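You operate a simulated robot arm through the tools that you are given. There is no shell and no other tool. Be economical: measure what you need, move in short steps, check, and stop when the job is done.

Carry out the task below with a simulated two-armed robot. There is one attempt and no reset: what you move stays moved.

JOB
Push the upper drawer of the chest shut. Take the grey panel on the top of the lift table and put it away on the long bench top. Take the purple board and leave it on the middle shelf of the low rack. Fetch the green cover and set it on the top of the wood-topped bench. Put the 40 mm ring from the kit bench top on the top of the test cart and the 32 mm ring on the large white mat. Take the cloth on the kit bench top and put it away on the top of the square grey table. Put the cream box on the kit bench top away on the top of the wooden bench with blue legs. Fetch the white block and set it on top of the carton on the middle shelf of the low rack. Take the grey cap on the top of the lift table and put it away on the long bench top. Lift the casing flap open. Any order will do. Set down upright: green cover.

Only the result counts: the job must be done as asked and must still hold three seconds after the hand-in. Knocking over, shifting, dropping, spilling or breaking anything else fails it. Lids that push on must go on centred and level and be pressed home; caps that screw on are set level and turned clockwise until they are tight. Flat cloth is picked up by pressing the open fingertips on it (5 to 10 N) and closing them slowly along it; thin cloth reads only 2 to 8 mm in the jaws.

ROBOT AND FRAMES
Two 7-joint arms with two-finger parallel grippers on one trunk, on a base that drives. Base frame: it is fixed to the floor where the robot stands at the start and does not move with it; the origin is under the middle of the robot, x ahead of it, y to its left, z up; the surface under the hand at the start is at about z = 860. Readings come in mm, rad, newtons and seconds.
The left shoulder is at the start at [20, 138, 1100], the right one opposite. With the tool pointing down near the work surface each hand reaches from about 160 to 500 mm from the robot's upright axis, wherever it stands, measured 20 degrees to its own side. Places, roughly: carton (22x10x15 cm) [1900, 11000, 700]; casing flap [-7200, 10100, 1000]; cloth (11x7x3 cm) [-1300, 13100, 900]; cream box (8x12x7 cm) [-1400, 13300, 900]; green cover (9x7x9 cm) [-3300, 12000, 900]; grey cap (7x7x4 cm) [-2300, 8600, 900]; grey panel (15x15x4 cm) [-2600, 8600, 800]; large white mat (17x12 cm) [1140, 8540, 800]; long bench top [-7100, 10000, 900]; middle shelf of the low rack [1600, 11900, 600]; purple board [-3000, 11500, 750]; ring [-750, 12000, 1000]; top of the square grey table [1300, 8800, 800]; top of the test cart [-400, 8300, 800]; top of the wood-topped bench [-5100, 11100, 900]; top of the wooden bench with blue legs [-3100, 11800, 900]; upper drawer of the chest [500, -200, 700]; white block (8x8x5 cm) [900, 14000, 700]. Payload 1.57 kg a hand.
The TCP of each hand is the grasp point between the finger pads, 30 mm short of the fingertips. In the tool frame z runs along the fingers and y along their closing line. Largest opening 80 mm; finger width 17, thickness 12; the body of the gripper, 40 by 82 mm, starts 80 mm behind the TCP.
Orientation is that of the tool frame in the base frame, as a unit quaternion [x, y, z, w]. With the fingers straight down and closing along the base's y, the tool's x points along the base's -x, its y along +y and its z along -z.

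CONTROLS
- The arms move only by the tool move_arm. It takes "left_plan", "right_plan" or both (then of equal length, played together; a hand with none holds still); each is a list that holds one entry, the list of rows, each a list of 7 numbers: the shift along the tool's x, y, z in mm, then the turn, a rotation vector about the tool's x, y, z in rad, then the gripper command, from -1 (shut) to 1 (fully open), values between in proportion. In form: [[[x, y, z, rx, ry, rz, claw], ...]]. A call has 1 to 8 rows; each row is the pose to reach, as a shift and turn from the pose commanded when the call began, along the tool's axes at that moment. Each row takes 0.2 s and may step no farther than 50 mm and 0.15 rad from the row before; otherwise, or with a gripper value out of range, the whole call is refused. A pose out of reach is approached as far as the arm can. The call stops where the force on the tool passes 40 N (or 10 N more than at its start, if that is more) or the arm is blocked; 0.2 s more then pass. Each finger travels about 45 mm/s and halts on what it meets, pressing with about 35 N; the grip force reading is that of the motor and also rises with nothing between the fingers. The clock runs only during rows and for 0.2 s after the last one: add rows that repeat a pose to give the fingers time. The reply holds the time, the measured pose of the TCP, the force on the tool along the base axes, the opening and the grip force, in the units named above and with some noise, with the torque about the TCP (base axes, N m) and any sound that the robot's microphone picked up, and new pictures: "pictures" is both (left out), scene, wrist or none (wrist: the cameras of the hands that moved).
- Cameras (640 x 400 px; columns grow to the right, rows downward): "scene" is now at [183.5, 12.8, 974.7]; the picture's right is [0.14, -0.99, 0.00], its down [-0.64, -0.09, -0.77] and it looks along [0.76, 0.10, -0.64] (base axes); focal length 214 px, centre (320, 200). "left" rides on the left gripper at [72, 7, -122] in its tool frame; the picture's right is [-0.09, 1.00, 0.00], its down [-0.84, -0.08, -0.54] and it looks along [-0.54, -0.05, 0.84] (tool axes); focal length 238 px, centre (320, 200). "right" rides on the right gripper at [72, -7, -122] in its tool frame; the picture's right is [0.09, 1.00, 0.00], its down [-0.84, 0.08, -0.54] and it looks along [-0.54, 0.05, 0.84] (tool axes); focal length 238 px, centre (320, 200). There is no depth. A picture from a camera that has moved, and an enlarged one, comes with that camera's place and axes in the base frame and with its lens.
- slide_trunk(by): slides the trunk up (or, below 0, down) by that many mm; the arms and the scene camera ride with it, the base frame stays. It gives what a move gives, with no picture.
- roll_base(legs): drives the robot by 1 to 6 legs, each [ahead, left, turn to the left] in mm, mm and rad, along the robot's own axes; the way and the turn of a leg run together, so that a leg with both is an arc; at most 1500 mm and 3.142 rad a leg. The arms and the cameras ride along, it lands a little off, and it stops where it bumps. It gives what a move gives, and a new picture of the scene camera.
- pan_tilt(pan, tilt): turns the head with the scene camera to pan (to the left, within 1.047 rad either way) and tilt (down, from -0.506 to 1.204), counted from straight ahead of the robot. It gives what a move gives, and a new picture of the scene camera.
- zoom(camera, box): a new picture of the part [left, top, right, bottom] of that camera's present view, enlarged. No time passes.
- close_job(): hands the job in; it is judged then, once.

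Work in short steps. Places have to be worked out from the pictures, the camera data and where the tool is seen: move nearer, look again, correct. Check each grasp and each placing, and mend what went wrong. You have 525 turns and 360 pictures in all, those below and enlarged ones among them. Open the grippers and draw the arms clear of the work before you hand the job in, unless the task says otherwise.

The tools are called as name(argument=value, ...) on one line, values as JSON. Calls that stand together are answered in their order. move_arm: Moves the arms, as the interface text tells. Its arguments: {"type":"object","properties":{"left_plan":{"type":"array","items":{"type":"array","items":{"type":"array","items":{"type":"number"}}}},"right_plan":{"type":"array","items":{"type":"array","items":{"type":"array","items":{"type":"number"}}}},"pictures":{"type":"string","enum":["both","scene","wrist","none"]}},"required":[]} The other tools are called the same way: slide_trunk (by) slides the trunk up or down; roll_base (legs) drives the base; pan_tilt (pan, tilt) turns the head that bears the scene camera; zoom (camera, box) takes an enlarged picture of a part of a camera's view; close_job () hands the job in.

At the start:

```text
t: 0.0
left_tool_pos: [317.3, 100.7, 991.5]
left_orientation: [-0.001, 0.993, 0.003, -0.115]
left_contact_force: [-0.3, 0.4, -0.4]
left_wrist_torque: [-0.06, 0.0, -0.02]
left_width: 80.2
left_grip_force: 0.0
right_tool_pos: [365.3, -186.9, 987.5]
right_orientation: [0.003, 0.998, -0.003, -0.056]
right_contact_force: [0.3, -0.2, -0.8]
right_wrist_torque: [-0.01, 0.04, 0.04]
right_width: 80.1
right_grip_force: 0.1
trunk travel left (down, up): [-475.0, 765.0]
robot x, y, heading: [-0.8, 0.3, 0.003]
head pan, tilt: [0.138, 0.7]
```

scene: 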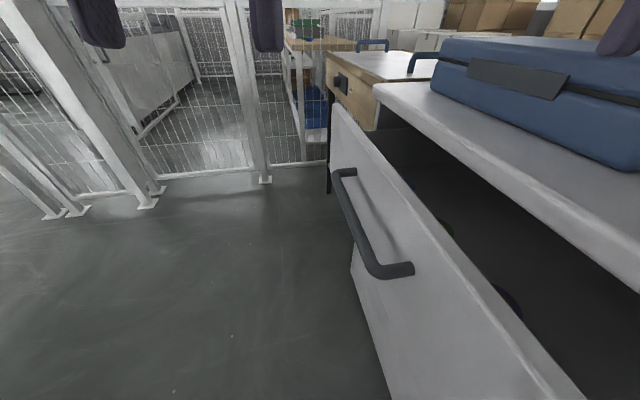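
right: 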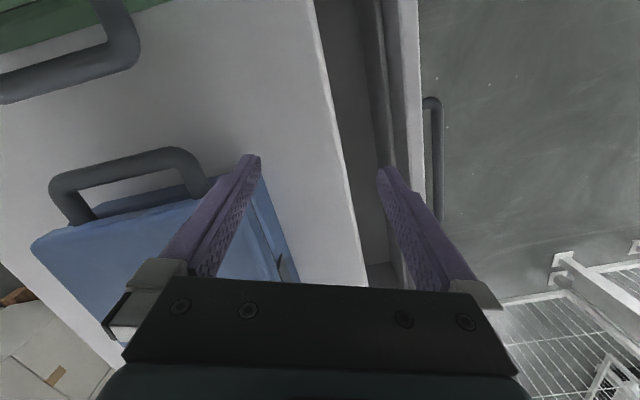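
left: 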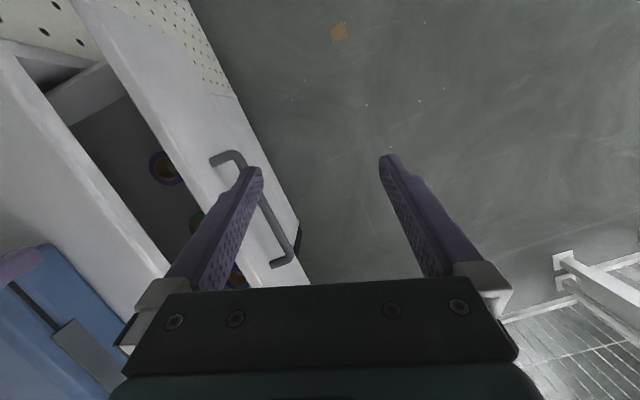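

The drawer stands open at my front right, its front facing roughly +y. I'll look at it more squarely with the head.

pan_tilt(pan=-0.5, tilt=0.8)

```text
t: 1.0
left_tool_pos: [317.0, 101.6, 991.5]
left_orientation: [-0.001, 0.993, 0.003, -0.116]
left_contact_force: [0.7, -0.4, -0.1]
left_wrist_torque: [-0.04, 0.02, 0.0]
left_width: 80.0
left_grip_force: 0.1
right_tool_pos: [367.0, -188.8, 986.1]
right_orientation: [0.002, 0.998, -0.004, -0.058]
right_contact_force: [0.1, -0.6, 0.2]
right_wrist_torque: [-0.03, 0.03, -0.01]
right_width: 80.2
right_grip_force: 0.2
trunk travel left (down, up): [-475.0, 765.0]
robot x, y, heading: [0.6, 2.8, 0.0]
head pan, tilt: [-0.499, 0.799]
camera scene: at [170.2, -37.5, 966.4], right [-0.48, -0.88, 0.0], down [-0.63, 0.34, -0.7], along [0.61, -0.33, -0.72], focal length 214 px, centre (320, 200)
```

scene: 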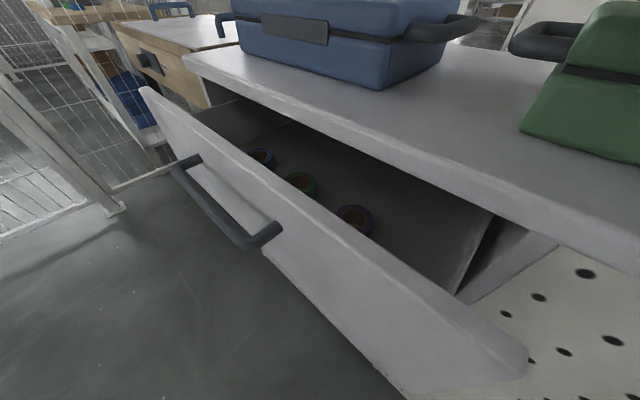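

The chest top is at z≈860, its front edge is turned about 0.29 rad, and the drawer stands out about 90 mm. I'll look to my left before moving the base.

pan_tilt(pan=1.0, tilt=0.5)

```text
t: 2.6
left_tool_pos: [316.3, 100.5, 991.5]
left_orientation: [-0.002, 0.993, 0.003, -0.116]
left_contact_force: [0.3, -0.1, -0.3]
left_wrist_torque: [0.02, -0.01, -0.01]
left_width: 80.2
left_grip_force: 0.0
right_tool_pos: [363.9, -187.1, 987.1]
right_orientation: [0.003, 0.998, -0.004, -0.057]
right_contact_force: [-0.4, 0.8, 0.5]
right_wrist_torque: [0.0, 0.02, 0.0]
right_width: 79.9
right_grip_force: 0.1
trunk travel left (down, up): [-475.0, 765.0]
robot x, y, heading: [-1.0, -1.6, -0.002]
head pan, tilt: [1.0, 0.499]
camera scene: at [148.6, 77.6, 992.3], right [0.84, -0.54, 0.0], down [-0.26, -0.4, -0.88], along [0.47, 0.74, -0.48], focal length 214 px, centre (320, 200)
```

scene: 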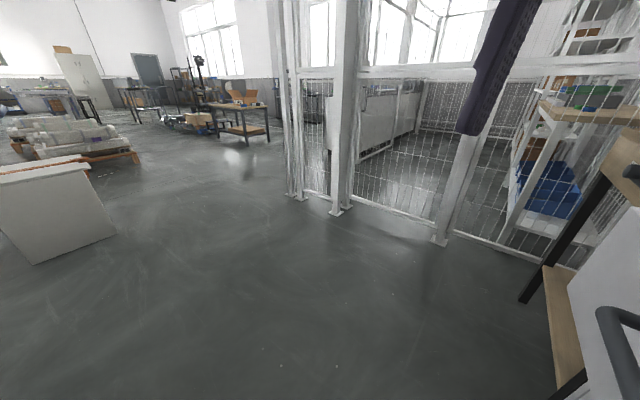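

The floor to the left is clear. I'll strafe left and turn to face the drawer front.

roll_base(legs=[[0, 420, 0], [320, 0, 0], [0, 0, -1.27]])

pan_tilt(pan=0, tilt=0.8)

```text
t: 10.1
left_tool_pos: [515.0, 144.3, 992.0]
left_orientation: [0.585, 0.803, 0.072, -0.092]
left_contact_force: [0.6, 0.1, 0.4]
left_wrist_torque: [0.03, -0.03, 0.0]
left_width: 79.9
left_grip_force: 0.2
right_tool_pos: [254.1, 12.6, 987.7]
right_orientation: [0.593, 0.803, 0.031, -0.048]
right_contact_force: [0.2, 0.7, 0.0]
right_wrist_torque: [0.01, -0.01, 0.0]
right_width: 79.7
right_grip_force: 0.0
trunk travel left (down, up): [-475.0, 765.0]
robot x, y, heading: [322.4, 418.9, -1.264]
head pan, tilt: [1.0, 0.499]
camera scene: at [440.4, 299.1, 992.3], right [-0.26, -0.97, 0.0], down [-0.46, 0.13, -0.88], along [0.85, -0.23, -0.48], focal length 214 px, centre (320, 200)
```

scene: 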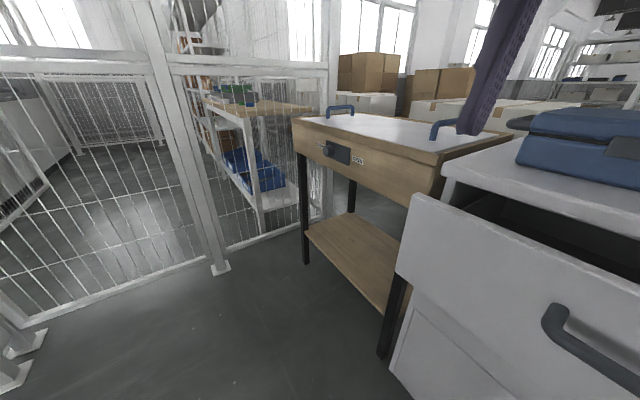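

```text
t: 11.4
left_tool_pos: [515.6, 143.1, 990.4]
left_orientation: [0.585, 0.802, 0.071, -0.092]
left_contact_force: [0.7, 0.1, 0.5]
left_wrist_torque: [-0.02, 0.0, 0.0]
left_width: 80.1
left_grip_force: 0.1
right_tool_pos: [253.6, 13.9, 986.3]
right_orientation: [0.592, 0.803, 0.032, -0.048]
right_contact_force: [0.3, 0.8, 0.2]
right_wrist_torque: [0.01, -0.02, 0.0]
right_width: 79.8
right_grip_force: 0.1
trunk travel left (down, up): [-475.0, 765.0]
robot x, y, heading: [322.7, 420.9, -1.263]
head pan, tilt: [0.0, 0.799]
camera scene: at [376.9, 246.0, 966.4], right [-0.95, -0.3, 0.0], down [-0.22, 0.68, -0.7], along [0.21, -0.66, -0.72], focal length 214 px, centre (320, 200)
```

scene: 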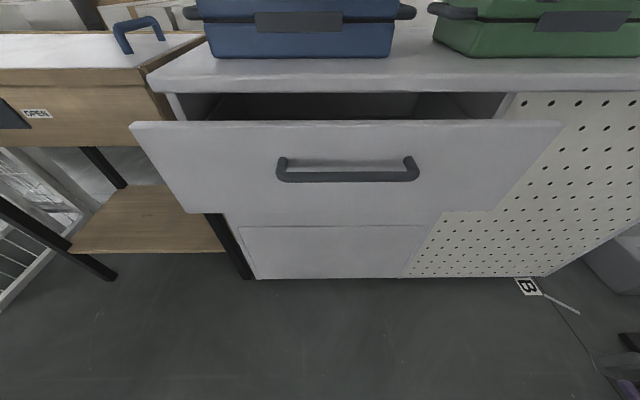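

The handle centre is about 40 mm right of my midline and 480 mm ahead. I'll strafe so that the right hand faces the drawer centre, shut its fingers and lower the trunk.

roll_base(legs=[[0, 150, 0]])

slide_trunk(by=-190)

move_arm(right_plan=[[[0, 0, 0, 0, 0, 0, -1], [0, 0, 0, 0, 0, 0, -1], [0, 0, 0, 0, 0, 0, -1], [0, 0, 0, 0, 0, 0, -1], [0, 0, 0, 0, 0, 0, -1]]], pictures="both")

```text
t: 12.7
left_tool_pos: [655.6, 189.0, 990.6]
left_orientation: [0.587, 0.801, 0.072, -0.091]
left_contact_force: [1.8, -0.3, 0.3]
left_wrist_torque: [-0.04, 0.02, 0.01]
left_width: 79.9
left_grip_force: 0.0
right_tool_pos: [395.6, 57.9, 986.7]
right_orientation: [0.592, 0.804, 0.031, -0.049]
right_contact_force: [-0.1, 1.0, 0.3]
right_wrist_torque: [-0.02, 0.02, 0.0]
right_width: 79.9
right_grip_force: 0.1
trunk travel left (down, up): [-475.0, 765.0]
robot x, y, heading: [463.5, 461.4, -1.272]
head pan, tilt: [0.0, 0.799]
camera scene: at [518.6, 290.6, 966.4], right [-0.95, -0.3, 0.0], down [-0.21, 0.68, -0.7], along [0.21, -0.67, -0.72], focal length 214 px, centre (320, 200)
```

scene: 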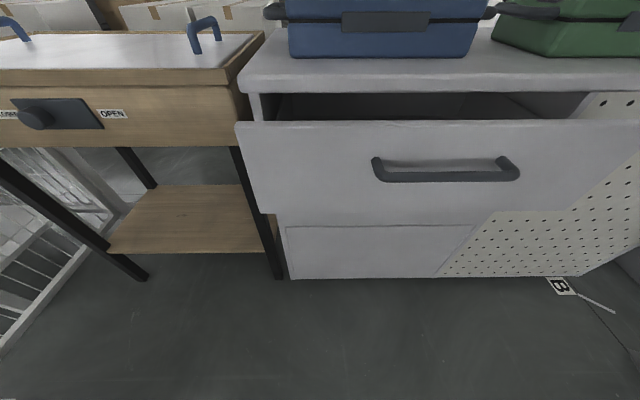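

```text
t: 14.8
left_tool_pos: [656.1, 189.8, 801.3]
left_orientation: [0.586, 0.802, 0.072, -0.092]
left_contact_force: [-0.7, 0.6, -0.2]
left_wrist_torque: [-0.02, 0.0, 0.0]
left_width: 80.3
left_grip_force: 0.1
right_tool_pos: [394.9, 57.6, 797.1]
right_orientation: [0.592, 0.804, 0.031, -0.049]
right_contact_force: [-0.5, -0.1, -1.0]
right_wrist_torque: [-0.03, 0.0, 0.03]
right_width: 80.2
right_grip_force: 0.1
trunk travel left (down, up): [-285.0, 955.0]
robot x, y, heading: [466.4, 462.4, -1.265]
head pan, tilt: [0.0, 0.799]
```

```text
t: 16.0
left_tool_pos: [656.4, 189.1, 800.9]
left_orientation: [0.586, 0.802, 0.071, -0.093]
left_contact_force: [0.0, 0.0, 0.6]
left_wrist_torque: [-0.05, 0.0, 0.01]
left_width: 80.2
left_grip_force: 0.0
right_tool_pos: [394.1, 56.8, 796.8]
right_orientation: [0.592, 0.804, 0.032, -0.049]
right_contact_force: [-0.5, 0.5, 0.0]
right_wrist_torque: [0.04, -0.01, -0.03]
right_width: 0.1
right_grip_force: 14.3
trunk travel left (down, up): [-285.0, 955.0]
robot x, y, heading: [464.3, 460.6, -1.259]
head pan, tilt: [0.0, 0.799]
camera scene: at [518.3, 290.6, 776.4], right [-0.95, -0.3, 0.0], down [-0.22, 0.68, -0.7], along [0.21, -0.67, -0.72], focal length 214 px, centre (320, 200)
camera right: at [372.1, 110.8, 926.6], right [0.92, 0.38, 0.0], down [0.34, -0.83, 0.44], along [0.17, -0.41, -0.9], focal length 238 px, centre (320, 200)
```

scene: 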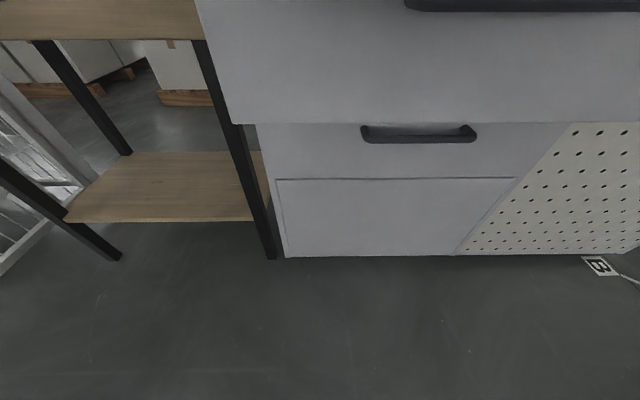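
right: 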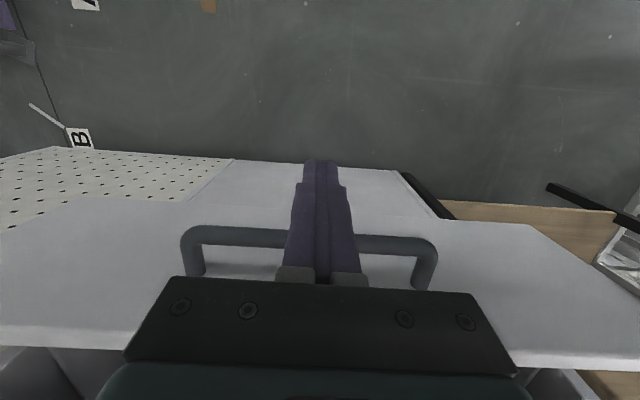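

The fingers hang centred in front of the handle. I drive 80 mm ahead, then push with the arm.

roll_base(legs=[[80, 0, 0]])

move_arm(right_plan=[[[-20, 0, 0, 0, 0, 0, -1], [-40, 0, 0, 0, 0, 0, -1], [-60, 0, 0, 0, 0, 0, -1]]], pictures="wrist")

```text
t: 17.1
left_tool_pos: [680.2, 114.1, 801.3]
left_orientation: [0.586, 0.802, 0.071, -0.092]
left_contact_force: [-0.2, 0.6, 0.3]
left_wrist_torque: [0.01, -0.01, -0.02]
left_width: 80.3
left_grip_force: 0.0
right_tool_pos: [418.8, -19.4, 797.0]
right_orientation: [0.592, 0.804, 0.032, -0.049]
right_contact_force: [0.1, -1.1, -0.4]
right_wrist_torque: [0.04, -0.01, 0.01]
right_width: 0.4
right_grip_force: 21.0
trunk travel left (down, up): [-285.0, 955.0]
robot x, y, heading: [492.0, 389.7, -1.263]
head pan, tilt: [0.0, 0.799]
camera scene: at [542.3, 214.8, 776.4], right [-0.95, -0.3, 0.0], down [-0.22, 0.68, -0.7], along [0.21, -0.66, -0.72], focal length 214 px, centre (320, 200)
```

scene: 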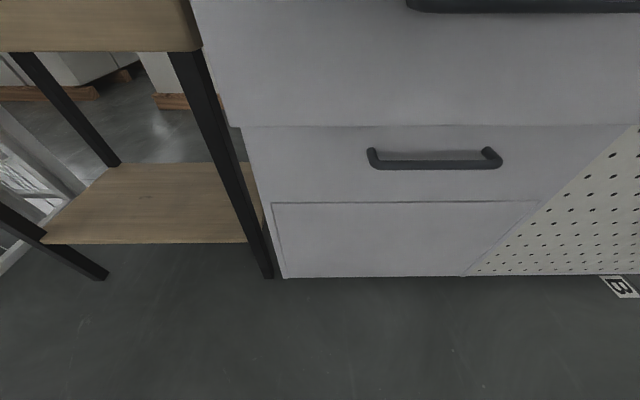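

```text
t: 17.9
left_tool_pos: [680.3, 113.6, 802.0]
left_orientation: [0.585, 0.802, 0.072, -0.092]
left_contact_force: [0.0, 0.1, -0.4]
left_wrist_torque: [-0.01, 0.01, 0.0]
left_width: 80.1
left_grip_force: 0.0
right_tool_pos: [436.1, -77.0, 788.8]
right_orientation: [0.593, 0.803, 0.032, -0.049]
right_contact_force: [-0.5, 0.6, 0.7]
right_wrist_torque: [0.01, -0.01, -0.01]
right_width: 0.2
right_grip_force: 21.3
trunk travel left (down, up): [-285.0, 955.0]
robot x, y, heading: [488.6, 387.0, -1.266]
head pan, tilt: [0.0, 0.799]
camera right: at [413.8, -23.1, 919.2], right [0.92, 0.38, 0.0], down [0.34, -0.83, 0.44], along [0.17, -0.41, -0.9], focal length 238 px, centre (320, 200)
```

right: 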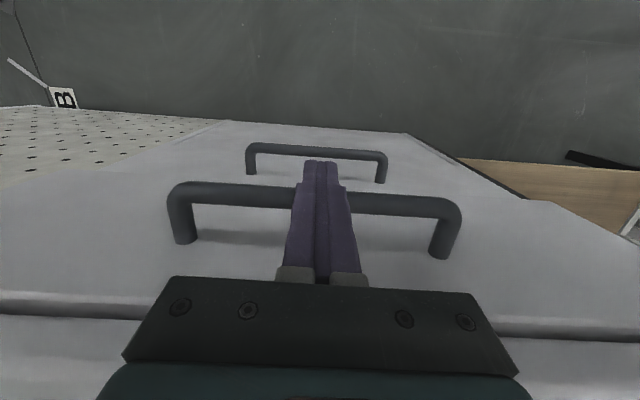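

The drawer slides along freely with no resistance so far. I keep pushing until the force rises.

move_arm(right_plan=[[[-15, 0, -4, 0, 0, 0, -1], [-30, 0, -6, 0, 0, 0, -1], [-45, 0, -8, 0, 0, 0, -1]]], pictures="wrist")

```text
t: 18.4
left_tool_pos: [674.3, 124.3, 797.2]
left_orientation: [0.587, 0.801, 0.074, -0.095]
left_contact_force: [-0.3, -0.2, -0.9]
left_wrist_torque: [-0.02, -0.06, 0.01]
left_width: 79.9
left_grip_force: 0.1
right_tool_pos: [424.3, -77.7, 758.0]
right_orientation: [0.597, 0.795, 0.059, -0.084]
right_contact_force: [-15.1, 38.1, 3.8]
right_wrist_torque: [-4.11, -1.62, 0.47]
right_width: 0.1
right_grip_force: 21.7
right hand out of reach, approached as far as the arm can: row 2
trunk travel left (down, up): [-285.0, 955.0]
robot x, y, heading: [490.7, 390.2, -1.269]
head pan, tilt: [0.0, 0.799]
stopped in row 2 (right hand): the force on the tool passed its limit at 96 N (the readings are from after the stop); the commanded pose is now the measured one
camera right: at [406.1, -35.4, 892.9], right [0.93, 0.37, 0.01], down [0.34, -0.87, 0.36], along [0.14, -0.33, -0.93], focal length 238 px, centre (320, 200)
```

right: 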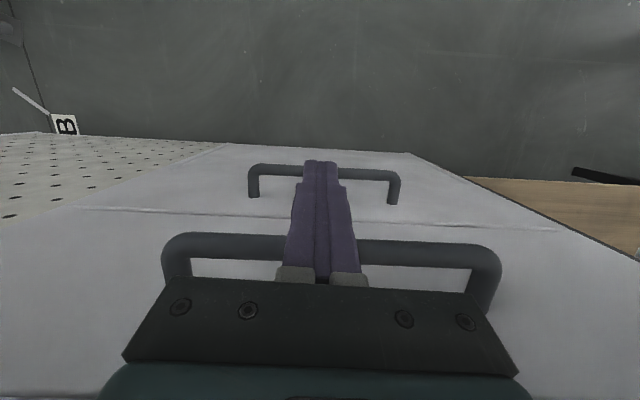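

The drawer seems to have come to its stop, since the force jumped. I back the hand off and look.

move_arm(right_plan=[[[20, 0, 0, 0, 0, 0, -1], [50, 0, 0, 0, 0, 0, -1], [80, 0, 0, 0, 0, 0, -1]]], pictures="wrist")

roll_base(legs=[[-250, 0, 0]])

slide_trunk(by=190)

pan_tilt(pan=-0.1, tilt=0.7)

```text
t: 19.2
left_tool_pos: [679.8, 113.8, 801.4]
left_orientation: [0.587, 0.801, 0.071, -0.092]
left_contact_force: [0.1, -1.1, 0.6]
left_wrist_torque: [0.0, 0.0, -0.01]
left_width: 79.9
left_grip_force: 0.0
right_tool_pos: [408.9, -12.8, 776.0]
right_orientation: [0.597, 0.797, 0.055, -0.079]
right_contact_force: [-0.7, -0.2, 0.3]
right_wrist_torque: [-0.01, 0.0, 0.03]
right_width: 0.0
right_grip_force: 21.4
trunk travel left (down, up): [-285.0, 955.0]
robot x, y, heading: [486.5, 383.8, -1.263]
head pan, tilt: [0.0, 0.799]
camera right: at [389.7, 30.7, 911.5], right [0.93, 0.37, 0.01], down [0.34, -0.87, 0.37], along [0.15, -0.34, -0.93], focal length 238 px, centre (320, 200)
```

right: 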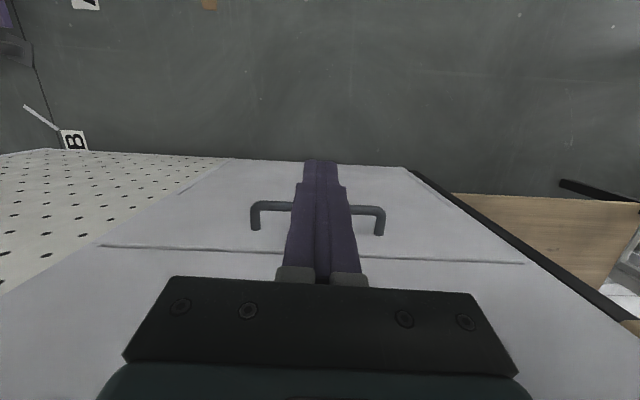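

```text
t: 21.1
left_tool_pos: [604.5, 355.3, 800.4]
left_orientation: [0.585, 0.802, 0.072, -0.092]
left_contact_force: [0.4, 0.5, 0.2]
left_wrist_torque: [0.02, 0.01, 0.01]
left_width: 79.9
left_grip_force: 0.0
right_tool_pos: [334.4, 227.1, 778.5]
right_orientation: [0.596, 0.797, 0.055, -0.077]
right_contact_force: [0.5, 0.0, 0.0]
right_wrist_torque: [0.01, -0.02, -0.01]
right_width: 0.0
right_grip_force: 21.7
trunk travel left (down, up): [-285.0, 955.0]
robot x, y, heading: [414.2, 628.4, -1.265]
head pan, tilt: [0.0, 0.799]
camera scene: at [466.2, 456.7, 776.3], right [-0.95, -0.3, 0.0], down [-0.22, 0.68, -0.7], along [0.21, -0.66, -0.72], focal length 214 px, centre (320, 200)
```

scene: 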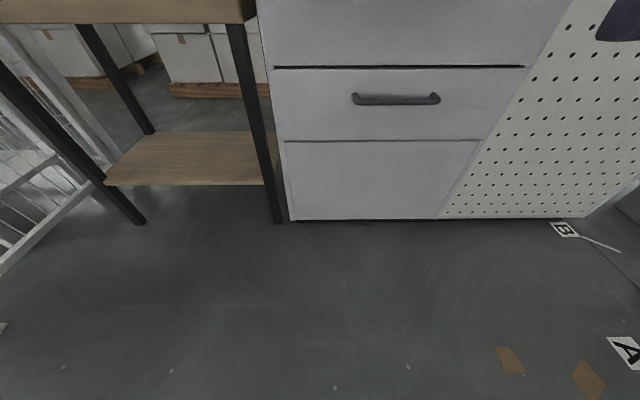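

```text
t: 23.2
left_tool_pos: [604.0, 355.1, 991.0]
left_orientation: [0.586, 0.802, 0.072, -0.092]
left_contact_force: [0.1, -1.3, 0.2]
left_wrist_torque: [0.03, -0.01, 0.0]
left_width: 79.6
left_grip_force: 0.1
right_tool_pos: [333.8, 225.9, 967.8]
right_orientation: [0.596, 0.797, 0.055, -0.079]
right_contact_force: [-0.4, -0.5, -0.1]
right_wrist_torque: [0.01, 0.01, 0.0]
right_width: 0.0
right_grip_force: 20.9
trunk travel left (down, up): [-475.0, 765.0]
robot x, y, heading: [412.9, 630.2, -1.263]
head pan, tilt: [0.0, 0.799]
```

```text
t: 23.8
left_tool_pos: [604.0, 356.3, 991.2]
left_orientation: [0.586, 0.802, 0.071, -0.092]
left_contact_force: [0.2, -0.3, -0.4]
left_wrist_torque: [0.01, 0.03, 0.0]
left_width: 79.9
left_grip_force: 0.1
right_tool_pos: [334.3, 227.6, 967.8]
right_orientation: [0.597, 0.797, 0.055, -0.077]
right_contact_force: [0.0, -1.1, -0.2]
right_wrist_torque: [-0.01, -0.02, 0.01]
right_width: 0.0
right_grip_force: 20.8
trunk travel left (down, up): [-475.0, 765.0]
robot x, y, heading: [409.9, 629.1, -1.268]
head pan, tilt: [-0.099, 0.7]
camera scene: at [459.4, 450.3, 974.6], right [-0.98, -0.21, 0.0], down [-0.13, 0.63, -0.76], along [0.16, -0.75, -0.64], focal length 214 px, centre (320, 200)
```

scene: 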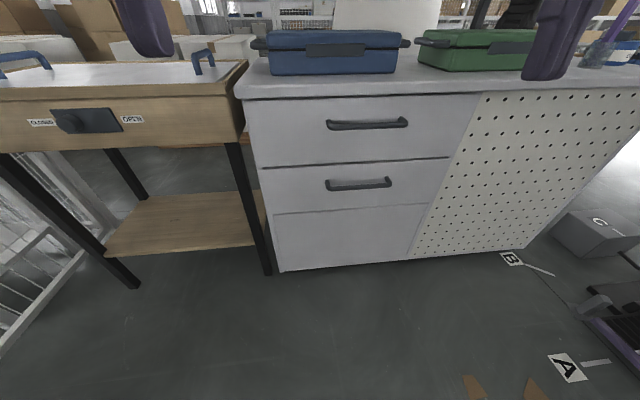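

The drawer is flush. Now I turn to face +y, where the other work places lie, and look.

roll_base(legs=[[-200, 0, 0], [0, 0, 2.83]])

pan_tilt(pan=0, tilt=0.2)

```text
t: 31.9
left_tool_pos: [276.9, 1138.8, 990.8]
left_orientation: [-0.677, 0.727, -0.077, -0.088]
left_contact_force: [1.0, -0.4, 0.1]
left_wrist_torque: [0.0, 0.0, -0.02]
left_width: 79.9
left_grip_force: 0.1
right_tool_pos: [575.3, 1157.9, 968.2]
right_orientation: [-0.67, 0.736, -0.066, -0.069]
right_contact_force: [0.2, -0.2, -0.2]
right_wrist_torque: [0.0, 0.03, 0.02]
right_width: 0.0
right_grip_force: 21.4
trunk travel left (down, up): [-475.0, 765.0]
robot x, y, heading: [352.2, 816.7, 1.499]
head pan, tilt: [-0.099, 0.7]
camera scene: at [375.0, 998.8, 974.6], right [0.99, -0.17, 0.0], down [-0.11, -0.63, -0.76], along [0.13, 0.75, -0.64], focal length 214 px, centre (320, 200)
```

scene: 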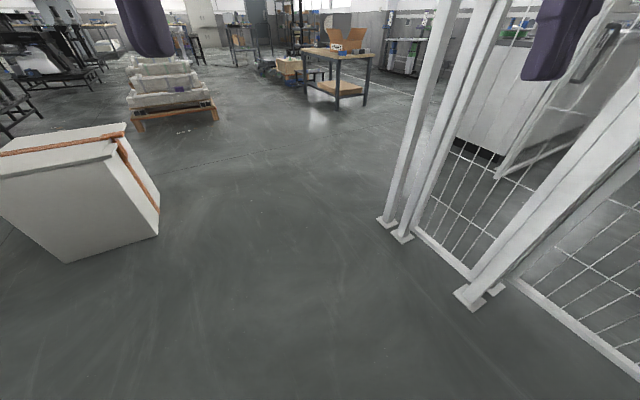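

```text
t: 32.8
left_tool_pos: [276.4, 1138.7, 990.8]
left_orientation: [-0.677, 0.727, -0.077, -0.088]
left_contact_force: [0.5, 0.7, -0.6]
left_wrist_torque: [-0.02, 0.01, 0.0]
left_width: 79.9
left_grip_force: 0.1
right_tool_pos: [574.2, 1157.8, 966.9]
right_orientation: [-0.67, 0.736, -0.065, -0.068]
right_contact_force: [0.0, 0.9, 0.3]
right_wrist_torque: [-0.03, -0.01, -0.01]
right_width: 0.2
right_grip_force: 21.7
trunk travel left (down, up): [-475.0, 765.0]
robot x, y, heading: [353.7, 813.0, 1.497]
head pan, tilt: [0.0, 0.201]
camera scene: at [367.3, 1008.0, 1019.9], right [1.0, -0.07, 0.0], down [-0.01, -0.2, -0.98], along [0.07, 0.98, -0.2], focal length 214 px, centre (320, 200)
```

scene: 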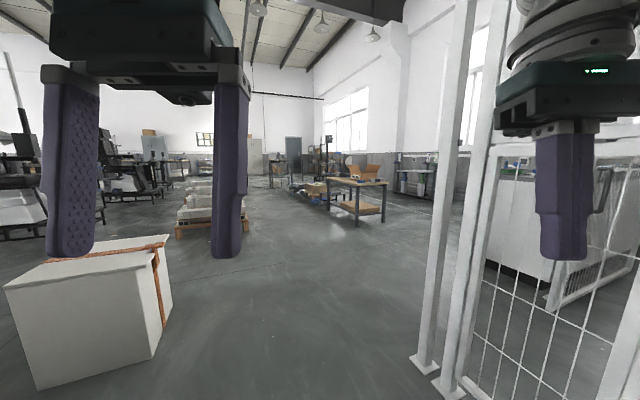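

The way ahead runs between the white box on the left and the fence on the right, then between a pallet and a table. I drive about 3 m ahead and raise the trunk for an overview.

roll_base(legs=[[0, 60, 0.1], [1500, 0, 0], [1400, 0, 0]])

slide_trunk(by=600)

pan_tilt(pan=0, tilt=0.25)

```text
t: 47.3
left_tool_pos: [141.8, 4013.3, 990.9]
left_orientation: [0.705, -0.699, 0.08, 0.085]
left_contact_force: [0.3, 0.6, 0.1]
left_wrist_torque: [-0.01, 0.01, 0.0]
left_width: 80.2
left_grip_force: 0.1
right_tool_pos: [437.9, 4057.3, 966.8]
right_orientation: [-0.7, 0.708, -0.068, -0.066]
right_contact_force: [-0.9, -0.3, -0.1]
right_wrist_torque: [0.01, 0.03, 0.01]
right_width: 0.1
right_grip_force: 20.6
trunk travel left (down, up): [-475.0, 765.0]
robot x, y, heading: [244.6, 3697.5, 1.578]
head pan, tilt: [0.0, 0.201]
camera scene: at [242.0, 3891.0, 1020.0], right [1.0, 0.01, 0.0], down [0.0, -0.2, -0.98], along [-0.01, 0.98, -0.2], focal length 214 px, centre (320, 200)
```

scene: 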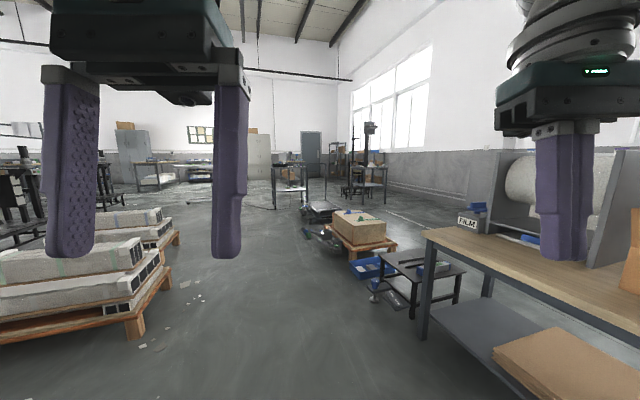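

```text
refused: 600 is not a number from -400 to 400
```

```text
t: 48.0
left_tool_pos: [141.1, 4012.2, 990.8]
left_orientation: [0.705, -0.699, 0.081, 0.085]
left_contact_force: [-0.3, -0.5, -0.4]
left_wrist_torque: [-0.01, 0.0, -0.04]
left_width: 80.0
left_grip_force: 0.0
right_tool_pos: [436.7, 4056.3, 967.6]
right_orientation: [-0.7, 0.708, -0.069, -0.065]
right_contact_force: [0.1, -0.7, -0.6]
right_wrist_torque: [0.05, 0.01, 0.03]
right_width: 0.2
right_grip_force: 21.4
trunk travel left (down, up): [-475.0, 765.0]
robot x, y, heading: [243.0, 3694.1, 1.584]
head pan, tilt: [0.0, 0.25]
camera scene: at [242.0, 3891.1, 1015.5], right [1.0, 0.01, 0.0], down [0.0, -0.25, -0.97], along [-0.01, 0.97, -0.25], focal length 214 px, centre (320, 200)
```

scene: 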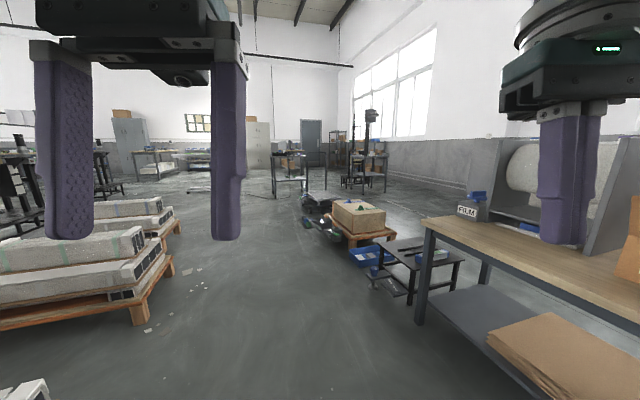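

The hands block the view, so I lower them and bring them upright. The right gripper opens as well.

move_arm(left_plan=[[[-11, 0, 48, 0, -0.12, 0, 1], [-22, 0, 97, 0, -0.23, 0, 1], [-34, 0, 146, 0, -0.23, 0, 1], [-45, 0, 195, 0, -0.23, 0, 1]]], right_plan=[[[-9, 0, 49, 0, -0.1, 0, 1], [-19, 0, 98, 0, -0.19, 0, 1], [-28, 0, 147, 0, -0.19, 0, 1], [-32, 0, 170, 0, -0.19, 0, 1]]], pictures="none")

slide_trunk(by=400)

pan_tilt(pan=0, tilt=0.3)

```text
refused: row 2 steps farther than a row can; nothing moved
```

```text
t: 51.8
left_tool_pos: [140.3, 4013.2, 1390.2]
left_orientation: [0.705, -0.699, 0.081, 0.084]
left_contact_force: [0.5, 0.1, 0.2]
left_wrist_torque: [-0.02, -0.04, 0.01]
left_width: 79.9
left_grip_force: 0.1
right_tool_pos: [437.3, 4056.2, 1367.6]
right_orientation: [-0.699, 0.708, -0.069, -0.066]
right_contact_force: [0.0, 0.0, -0.9]
right_wrist_torque: [-0.03, -0.02, -0.02]
right_width: 0.0
right_grip_force: 21.8
trunk travel left (down, up): [-875.0, 365.0]
robot x, y, heading: [241.1, 3693.9, 1.578]
head pan, tilt: [0.0, 0.25]
```

```text
t: 52.4
left_tool_pos: [141.1, 4013.4, 1390.9]
left_orientation: [0.705, -0.699, 0.081, 0.085]
left_contact_force: [-0.3, 0.3, 0.2]
left_wrist_torque: [0.0, 0.01, 0.02]
left_width: 80.1
left_grip_force: 0.0
right_tool_pos: [436.6, 4055.3, 1368.2]
right_orientation: [-0.699, 0.709, -0.068, -0.066]
right_contact_force: [-0.2, 0.3, -0.6]
right_wrist_torque: [0.0, 0.02, 0.02]
right_width: 0.0
right_grip_force: 21.7
trunk travel left (down, up): [-875.0, 365.0]
robot x, y, heading: [239.0, 3700.6, 1.573]
head pan, tilt: [0.0, 0.3]
camera scene: at [242.0, 3891.1, 1410.7], right [1.0, 0.01, 0.0], down [0.0, -0.3, -0.96], along [-0.01, 0.96, -0.3], focal length 214 px, centre (320, 200)
```

scene: 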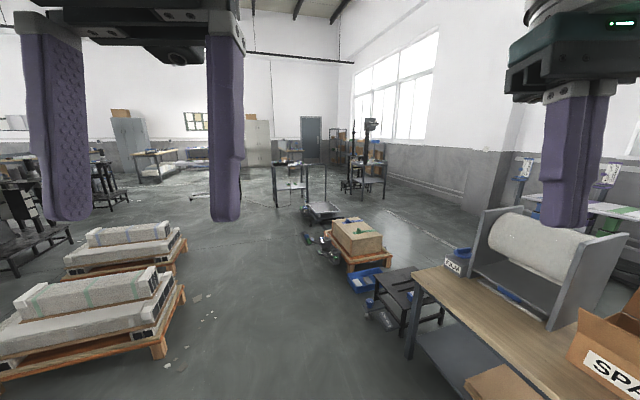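

Now the hands go down in smaller steps.

move_arm(left_plan=[[[-9, 0, 40, 0, -0.1, 0, 1], [-18, 0, 80, 0, -0.2, 0, 1], [-27, 0, 120, 0, -0.23, 0, 1], [-36, 0, 160, 0, -0.23, 0, 1], [-45, 0, 200, 0, -0.23, 0, 1]]], right_plan=[[[-7, 0, 36, 0, -0.1, 0, 1], [-14, 0, 72, 0, -0.19, 0, 1], [-21, 0, 108, 0, -0.19, 0, 1], [-28, 0, 144, 0, -0.19, 0, 1], [-34, 0, 177, 0, -0.19, 0, 1]]], pictures="scene")

```text
t: 53.6
left_tool_pos: [139.7, 4010.7, 1185.9]
left_orientation: [0.71, -0.704, -0.002, 0.003]
left_contact_force: [-0.4, 0.5, -0.6]
left_wrist_torque: [-0.01, -0.01, 0.04]
left_width: 80.0
left_grip_force: 0.0
right_tool_pos: [438.2, 4057.6, 1186.6]
right_orientation: [-0.703, 0.712, -0.002, 0.002]
right_contact_force: [0.0, -0.2, 0.5]
right_wrist_torque: [-0.04, -0.04, -0.01]
right_width: 80.0
right_grip_force: 0.0
trunk travel left (down, up): [-875.0, 365.0]
robot x, y, heading: [242.7, 3697.0, 1.575]
head pan, tilt: [0.0, 0.3]
camera scene: at [242.0, 3891.1, 1410.8], right [1.0, 0.01, 0.0], down [0.0, -0.3, -0.96], along [-0.01, 0.96, -0.3], focal length 214 px, centre (320, 200)
```

scene: 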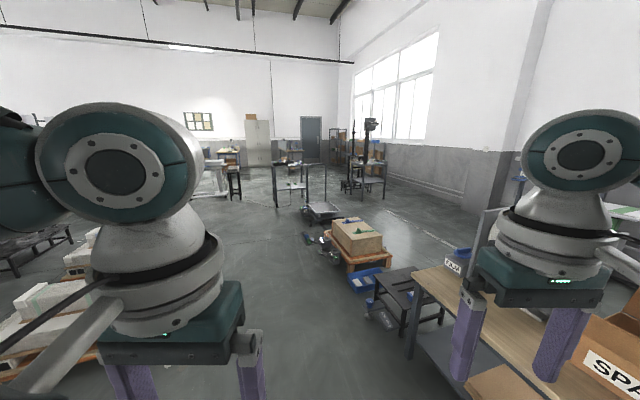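

The open way leads past the pallets at x≈-350. I drive to about (-350, 6900) to survey the tables.

roll_base(legs=[[1000, 590, 0], [1300, 0, 0], [900, 0, 0]])

pan_tilt(pan=0.7, tilt=0.2)

pan_tilt(pan=-0.6, tilt=0.2)

```text
t: 70.0
left_tool_pos: [-486.7, 7196.5, 1185.6]
left_orientation: [0.71, -0.704, -0.001, 0.005]
left_contact_force: [0.4, -0.3, -0.7]
left_wrist_torque: [-0.01, 0.02, 0.02]
left_width: 79.9
left_grip_force: 0.1
right_tool_pos: [-189.4, 7244.0, 1187.6]
right_orientation: [-0.703, 0.712, -0.003, 0.001]
right_contact_force: [0.2, 1.0, 0.1]
right_wrist_torque: [-0.03, -0.01, -0.01]
right_width: 79.6
right_grip_force: 0.1
trunk travel left (down, up): [-875.0, 365.0]
robot x, y, heading: [-383.6, 6880.7, 1.574]
head pan, tilt: [0.0, 0.3]
camera scene: at [-385.6, 7076.8, 1410.7], right [1.0, 0.01, 0.0], down [0.0, -0.3, -0.96], along [-0.01, 0.96, -0.3], focal length 214 px, centre (320, 200)
```

scene: 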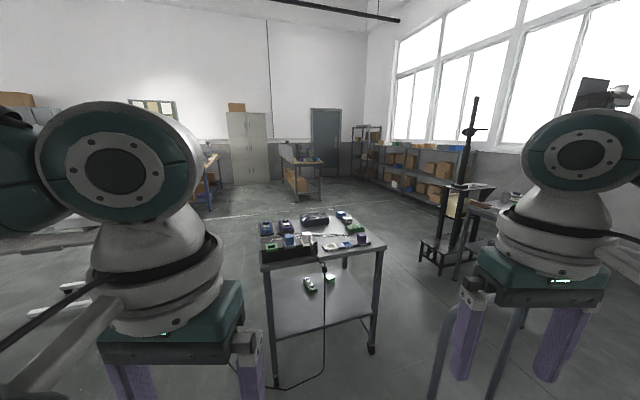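

```text
t: 71.0
left_tool_pos: [-488.1, 7195.4, 1185.7]
left_orientation: [0.71, -0.704, -0.001, 0.003]
left_contact_force: [-0.3, 0.0, -0.4]
left_wrist_torque: [0.02, -0.04, 0.0]
left_width: 80.3
left_grip_force: 0.0
right_tool_pos: [-189.6, 7244.5, 1187.3]
right_orientation: [-0.703, 0.711, -0.002, 0.001]
right_contact_force: [-0.7, -0.7, 0.1]
right_wrist_torque: [0.02, 0.04, 0.0]
right_width: 79.9
right_grip_force: 0.1
trunk travel left (down, up): [-875.0, 365.0]
robot x, y, heading: [-382.8, 6879.5, 1.574]
head pan, tilt: [0.7, 0.201]
camera scene: at [-445.5, 7054.3, 1420.0], right [0.76, 0.65, 0.0], down [0.13, -0.15, -0.98], along [-0.64, 0.75, -0.2], focal length 214 px, centre (320, 200)
```

scene: 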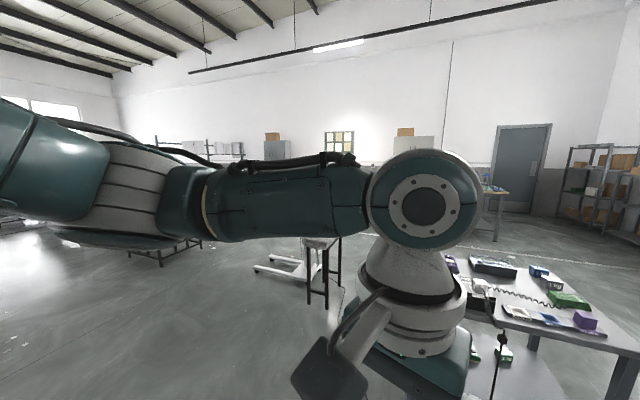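

```text
t: 72.5
left_tool_pos: [-487.6, 7195.7, 1185.0]
left_orientation: [0.71, -0.704, -0.002, 0.004]
left_contact_force: [0.5, 0.2, 0.0]
left_wrist_torque: [-0.01, 0.01, 0.0]
left_width: 80.3
left_grip_force: 0.0
right_tool_pos: [-190.0, 7242.9, 1187.6]
right_orientation: [-0.703, 0.711, -0.002, 0.001]
right_contact_force: [-0.1, -0.3, 0.2]
right_wrist_torque: [0.01, 0.01, 0.0]
right_width: 80.2
right_grip_force: 0.0
trunk travel left (down, up): [-875.0, 365.0]
robot x, y, heading: [-380.7, 6885.5, 1.581]
head pan, tilt: [-0.6, 0.201]
camera scene: at [-333.0, 7060.7, 1420.0], right [0.83, -0.56, 0.0], down [-0.11, -0.17, -0.98], along [0.55, 0.81, -0.2], focal length 214 px, centre (320, 200)
```

scene: 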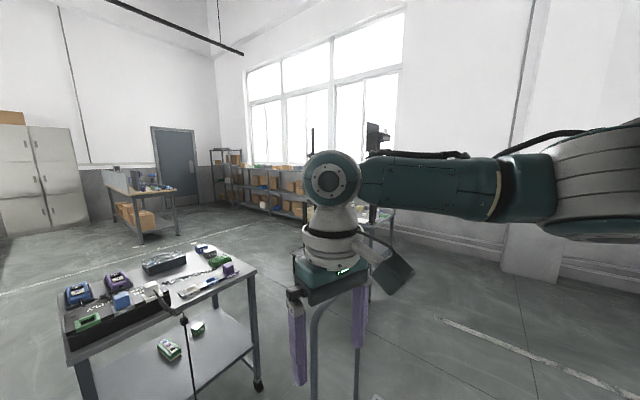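

The test cart is right ahead and the kit bench is further back. I turn left towards the lift table at about (-2450, 8600).

roll_base(legs=[[0, 0, 0.95]])

pan_tilt(pan=0, tilt=0.25)

```text
t: 75.3
left_tool_pos: [-698.1, 6981.7, 1184.8]
left_orientation: [0.953, -0.303, 0.002, 0.005]
left_contact_force: [-0.1, 0.4, -0.7]
left_wrist_torque: [-0.02, 0.01, -0.01]
left_width: 80.0
left_grip_force: 0.2
right_tool_pos: [-563.9, 7250.9, 1186.3]
right_orientation: [0.95, -0.314, 0.002, -0.002]
right_contact_force: [-0.1, 0.4, 0.0]
right_wrist_torque: [-0.01, 0.01, -0.03]
right_width: 79.8
right_grip_force: 0.1
trunk travel left (down, up): [-875.0, 365.0]
robot x, y, heading: [-382.6, 6879.8, 2.525]
head pan, tilt: [-0.6, 0.201]
camera scene: at [-497.6, 7029.1, 1420.0], right [0.94, 0.34, 0.0], down [0.07, -0.19, -0.98], along [-0.34, 0.92, -0.2], focal length 214 px, centre (320, 200)
```

scene: 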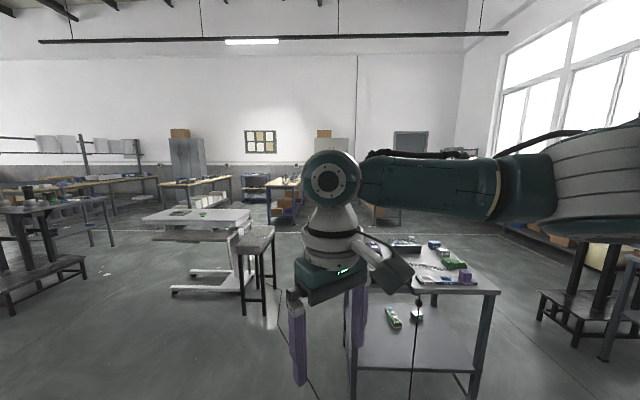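

```text
t: 76.3
left_tool_pos: [-699.6, 6981.3, 1184.9]
left_orientation: [0.953, -0.304, 0.002, 0.004]
left_contact_force: [0.1, -0.8, 0.6]
left_wrist_torque: [-0.03, -0.06, -0.02]
left_width: 80.2
left_grip_force: 0.1
right_tool_pos: [-563.0, 7250.9, 1188.2]
right_orientation: [0.949, -0.315, 0.003, -0.001]
right_contact_force: [-0.4, 0.1, 0.3]
right_wrist_torque: [0.02, 0.0, -0.03]
right_width: 80.1
right_grip_force: 0.1
trunk travel left (down, up): [-875.0, 365.0]
robot x, y, heading: [-384.0, 6877.8, 2.522]
head pan, tilt: [0.0, 0.25]
camera scene: at [-541.6, 6995.9, 1415.5], right [0.58, 0.81, 0.0], down [0.2, -0.14, -0.97], along [-0.79, 0.56, -0.25], focal length 214 px, centre (320, 200)
```

scene: 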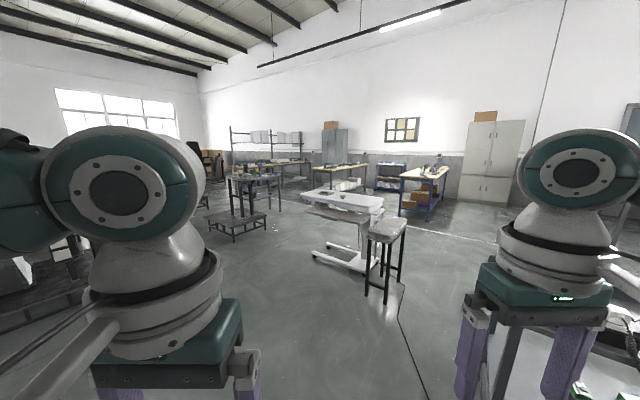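

The white lift table is at picture centre with a stool next to it. I zoom on it.

zoom(camera="scene", box=[210, 130, 450, 310])

```text
2.22 times, centred on (330, 220) of scene
camera zoom: at [-541.6, 6995.9, 1415.5], right [0.58, 0.81, 0.0], down [0.2, -0.14, -0.97], along [-0.79, 0.56, -0.25], focal length 477 px, centre (298, 156)
```

zoom: 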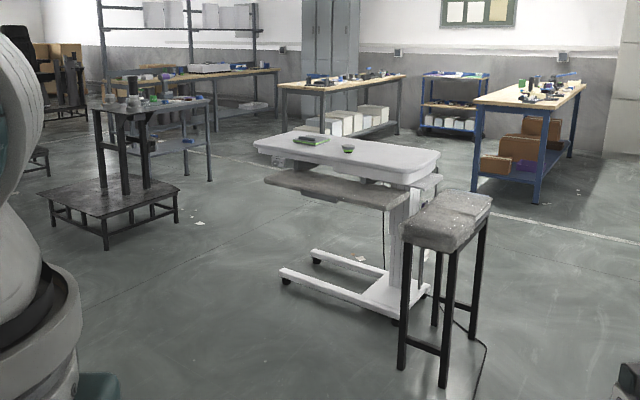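

Panel is near (-2750, 8650) and cap near (-2450, 8680). I drive toward the south side of the lift table to look closer.

roll_base(legs=[[1400, 0, 0], [900, 0, 0], [0, 0, -0.95]])

pan_tilt(pan=0, tilt=0.5)

```text
t: 90.0
left_tool_pos: [-2355.4, 8502.5, 1186.7]
left_orientation: [0.715, -0.699, -0.001, 0.004]
left_contact_force: [0.0, 0.4, 0.2]
left_wrist_torque: [-0.01, -0.01, 0.03]
left_width: 79.8
left_grip_force: 0.0
right_tool_pos: [-2058.3, 8554.1, 1187.3]
right_orientation: [0.708, -0.706, 0.003, -0.001]
right_contact_force: [0.2, 0.4, -0.1]
right_wrist_torque: [0.0, 0.0, 0.01]
right_width: 79.8
right_grip_force: 0.0
trunk travel left (down, up): [-875.0, 365.0]
robot x, y, heading: [-2249.5, 8190.6, 1.588]
head pan, tilt: [0.0, 0.25]
camera scene: at [-2251.7, 8383.4, 1415.4], right [1.0, 0.02, 0.0], down [0.0, -0.25, -0.97], along [-0.02, 0.97, -0.25], focal length 214 px, centre (320, 200)
```

scene: 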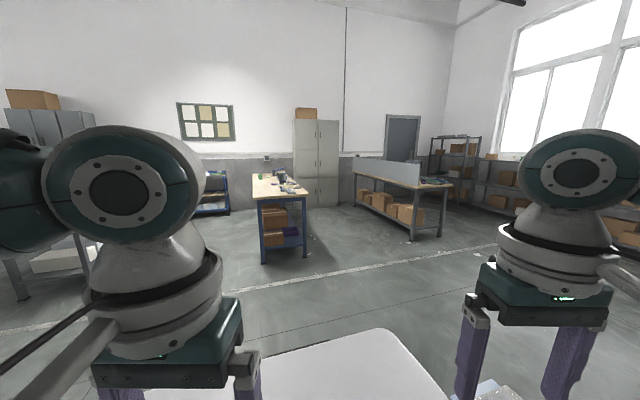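

```text
t: 90.7
left_tool_pos: [-2355.4, 8500.6, 1184.7]
left_orientation: [0.715, -0.699, -0.002, 0.004]
left_contact_force: [-0.2, -0.6, 0.2]
left_wrist_torque: [0.02, 0.02, 0.01]
left_width: 80.0
left_grip_force: 0.0
right_tool_pos: [-2059.5, 8554.3, 1187.5]
right_orientation: [0.708, -0.707, 0.002, 0.0]
right_contact_force: [-0.5, -0.7, -0.4]
right_wrist_torque: [0.02, -0.03, 0.04]
right_width: 80.1
right_grip_force: 0.2
trunk travel left (down, up): [-875.0, 365.0]
robot x, y, heading: [-2249.7, 8186.8, 1.589]
head pan, tilt: [0.0, 0.499]
camera scene: at [-2251.6, 8381.0, 1392.4], right [1.0, 0.02, 0.0], down [0.01, -0.48, -0.88], along [-0.02, 0.88, -0.48], focal length 214 px, centre (320, 200)
```

scene: 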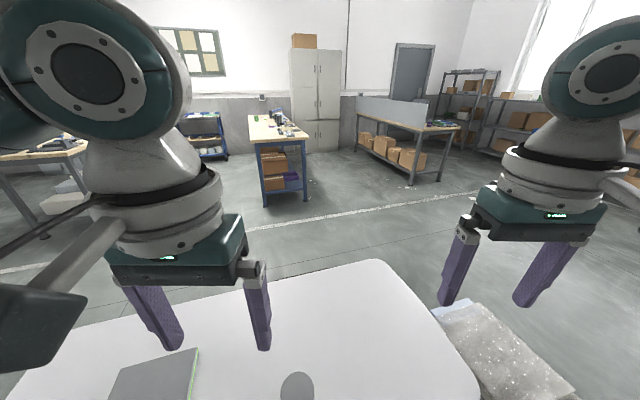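

I'm right at the south edge with no bump. The panel and cap are below, so I tilt down to see them.

pan_tilt(pan=0.2, tilt=1.0)

```text
t: 91.7
left_tool_pos: [-2355.2, 8501.8, 1184.3]
left_orientation: [0.715, -0.699, -0.001, 0.004]
left_contact_force: [-1.5, -0.4, -0.1]
left_wrist_torque: [0.01, 0.04, -0.01]
left_width: 80.2
left_grip_force: 0.2
right_tool_pos: [-2057.8, 8553.4, 1187.8]
right_orientation: [0.708, -0.706, 0.002, -0.002]
right_contact_force: [-0.6, -0.2, 0.0]
right_wrist_torque: [-0.01, 0.01, 0.0]
right_width: 79.8
right_grip_force: 0.1
trunk travel left (down, up): [-875.0, 365.0]
robot x, y, heading: [-2247.2, 8191.1, 1.591]
head pan, tilt: [0.201, 1.0]
camera scene: at [-2265.0, 8358.1, 1351.3], right [0.98, 0.22, 0.0], down [0.18, -0.82, -0.54], along [-0.12, 0.53, -0.84], focal length 214 px, centre (320, 200)
```

scene: 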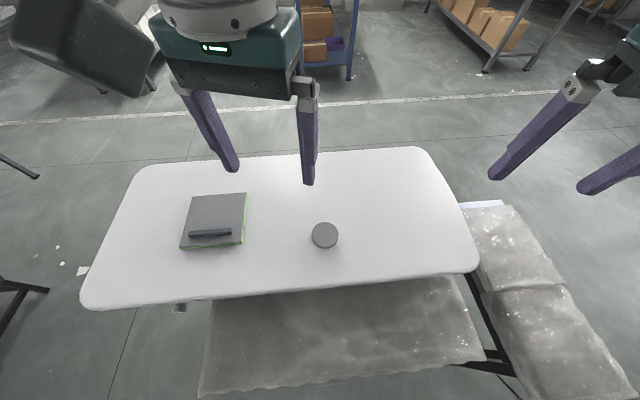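

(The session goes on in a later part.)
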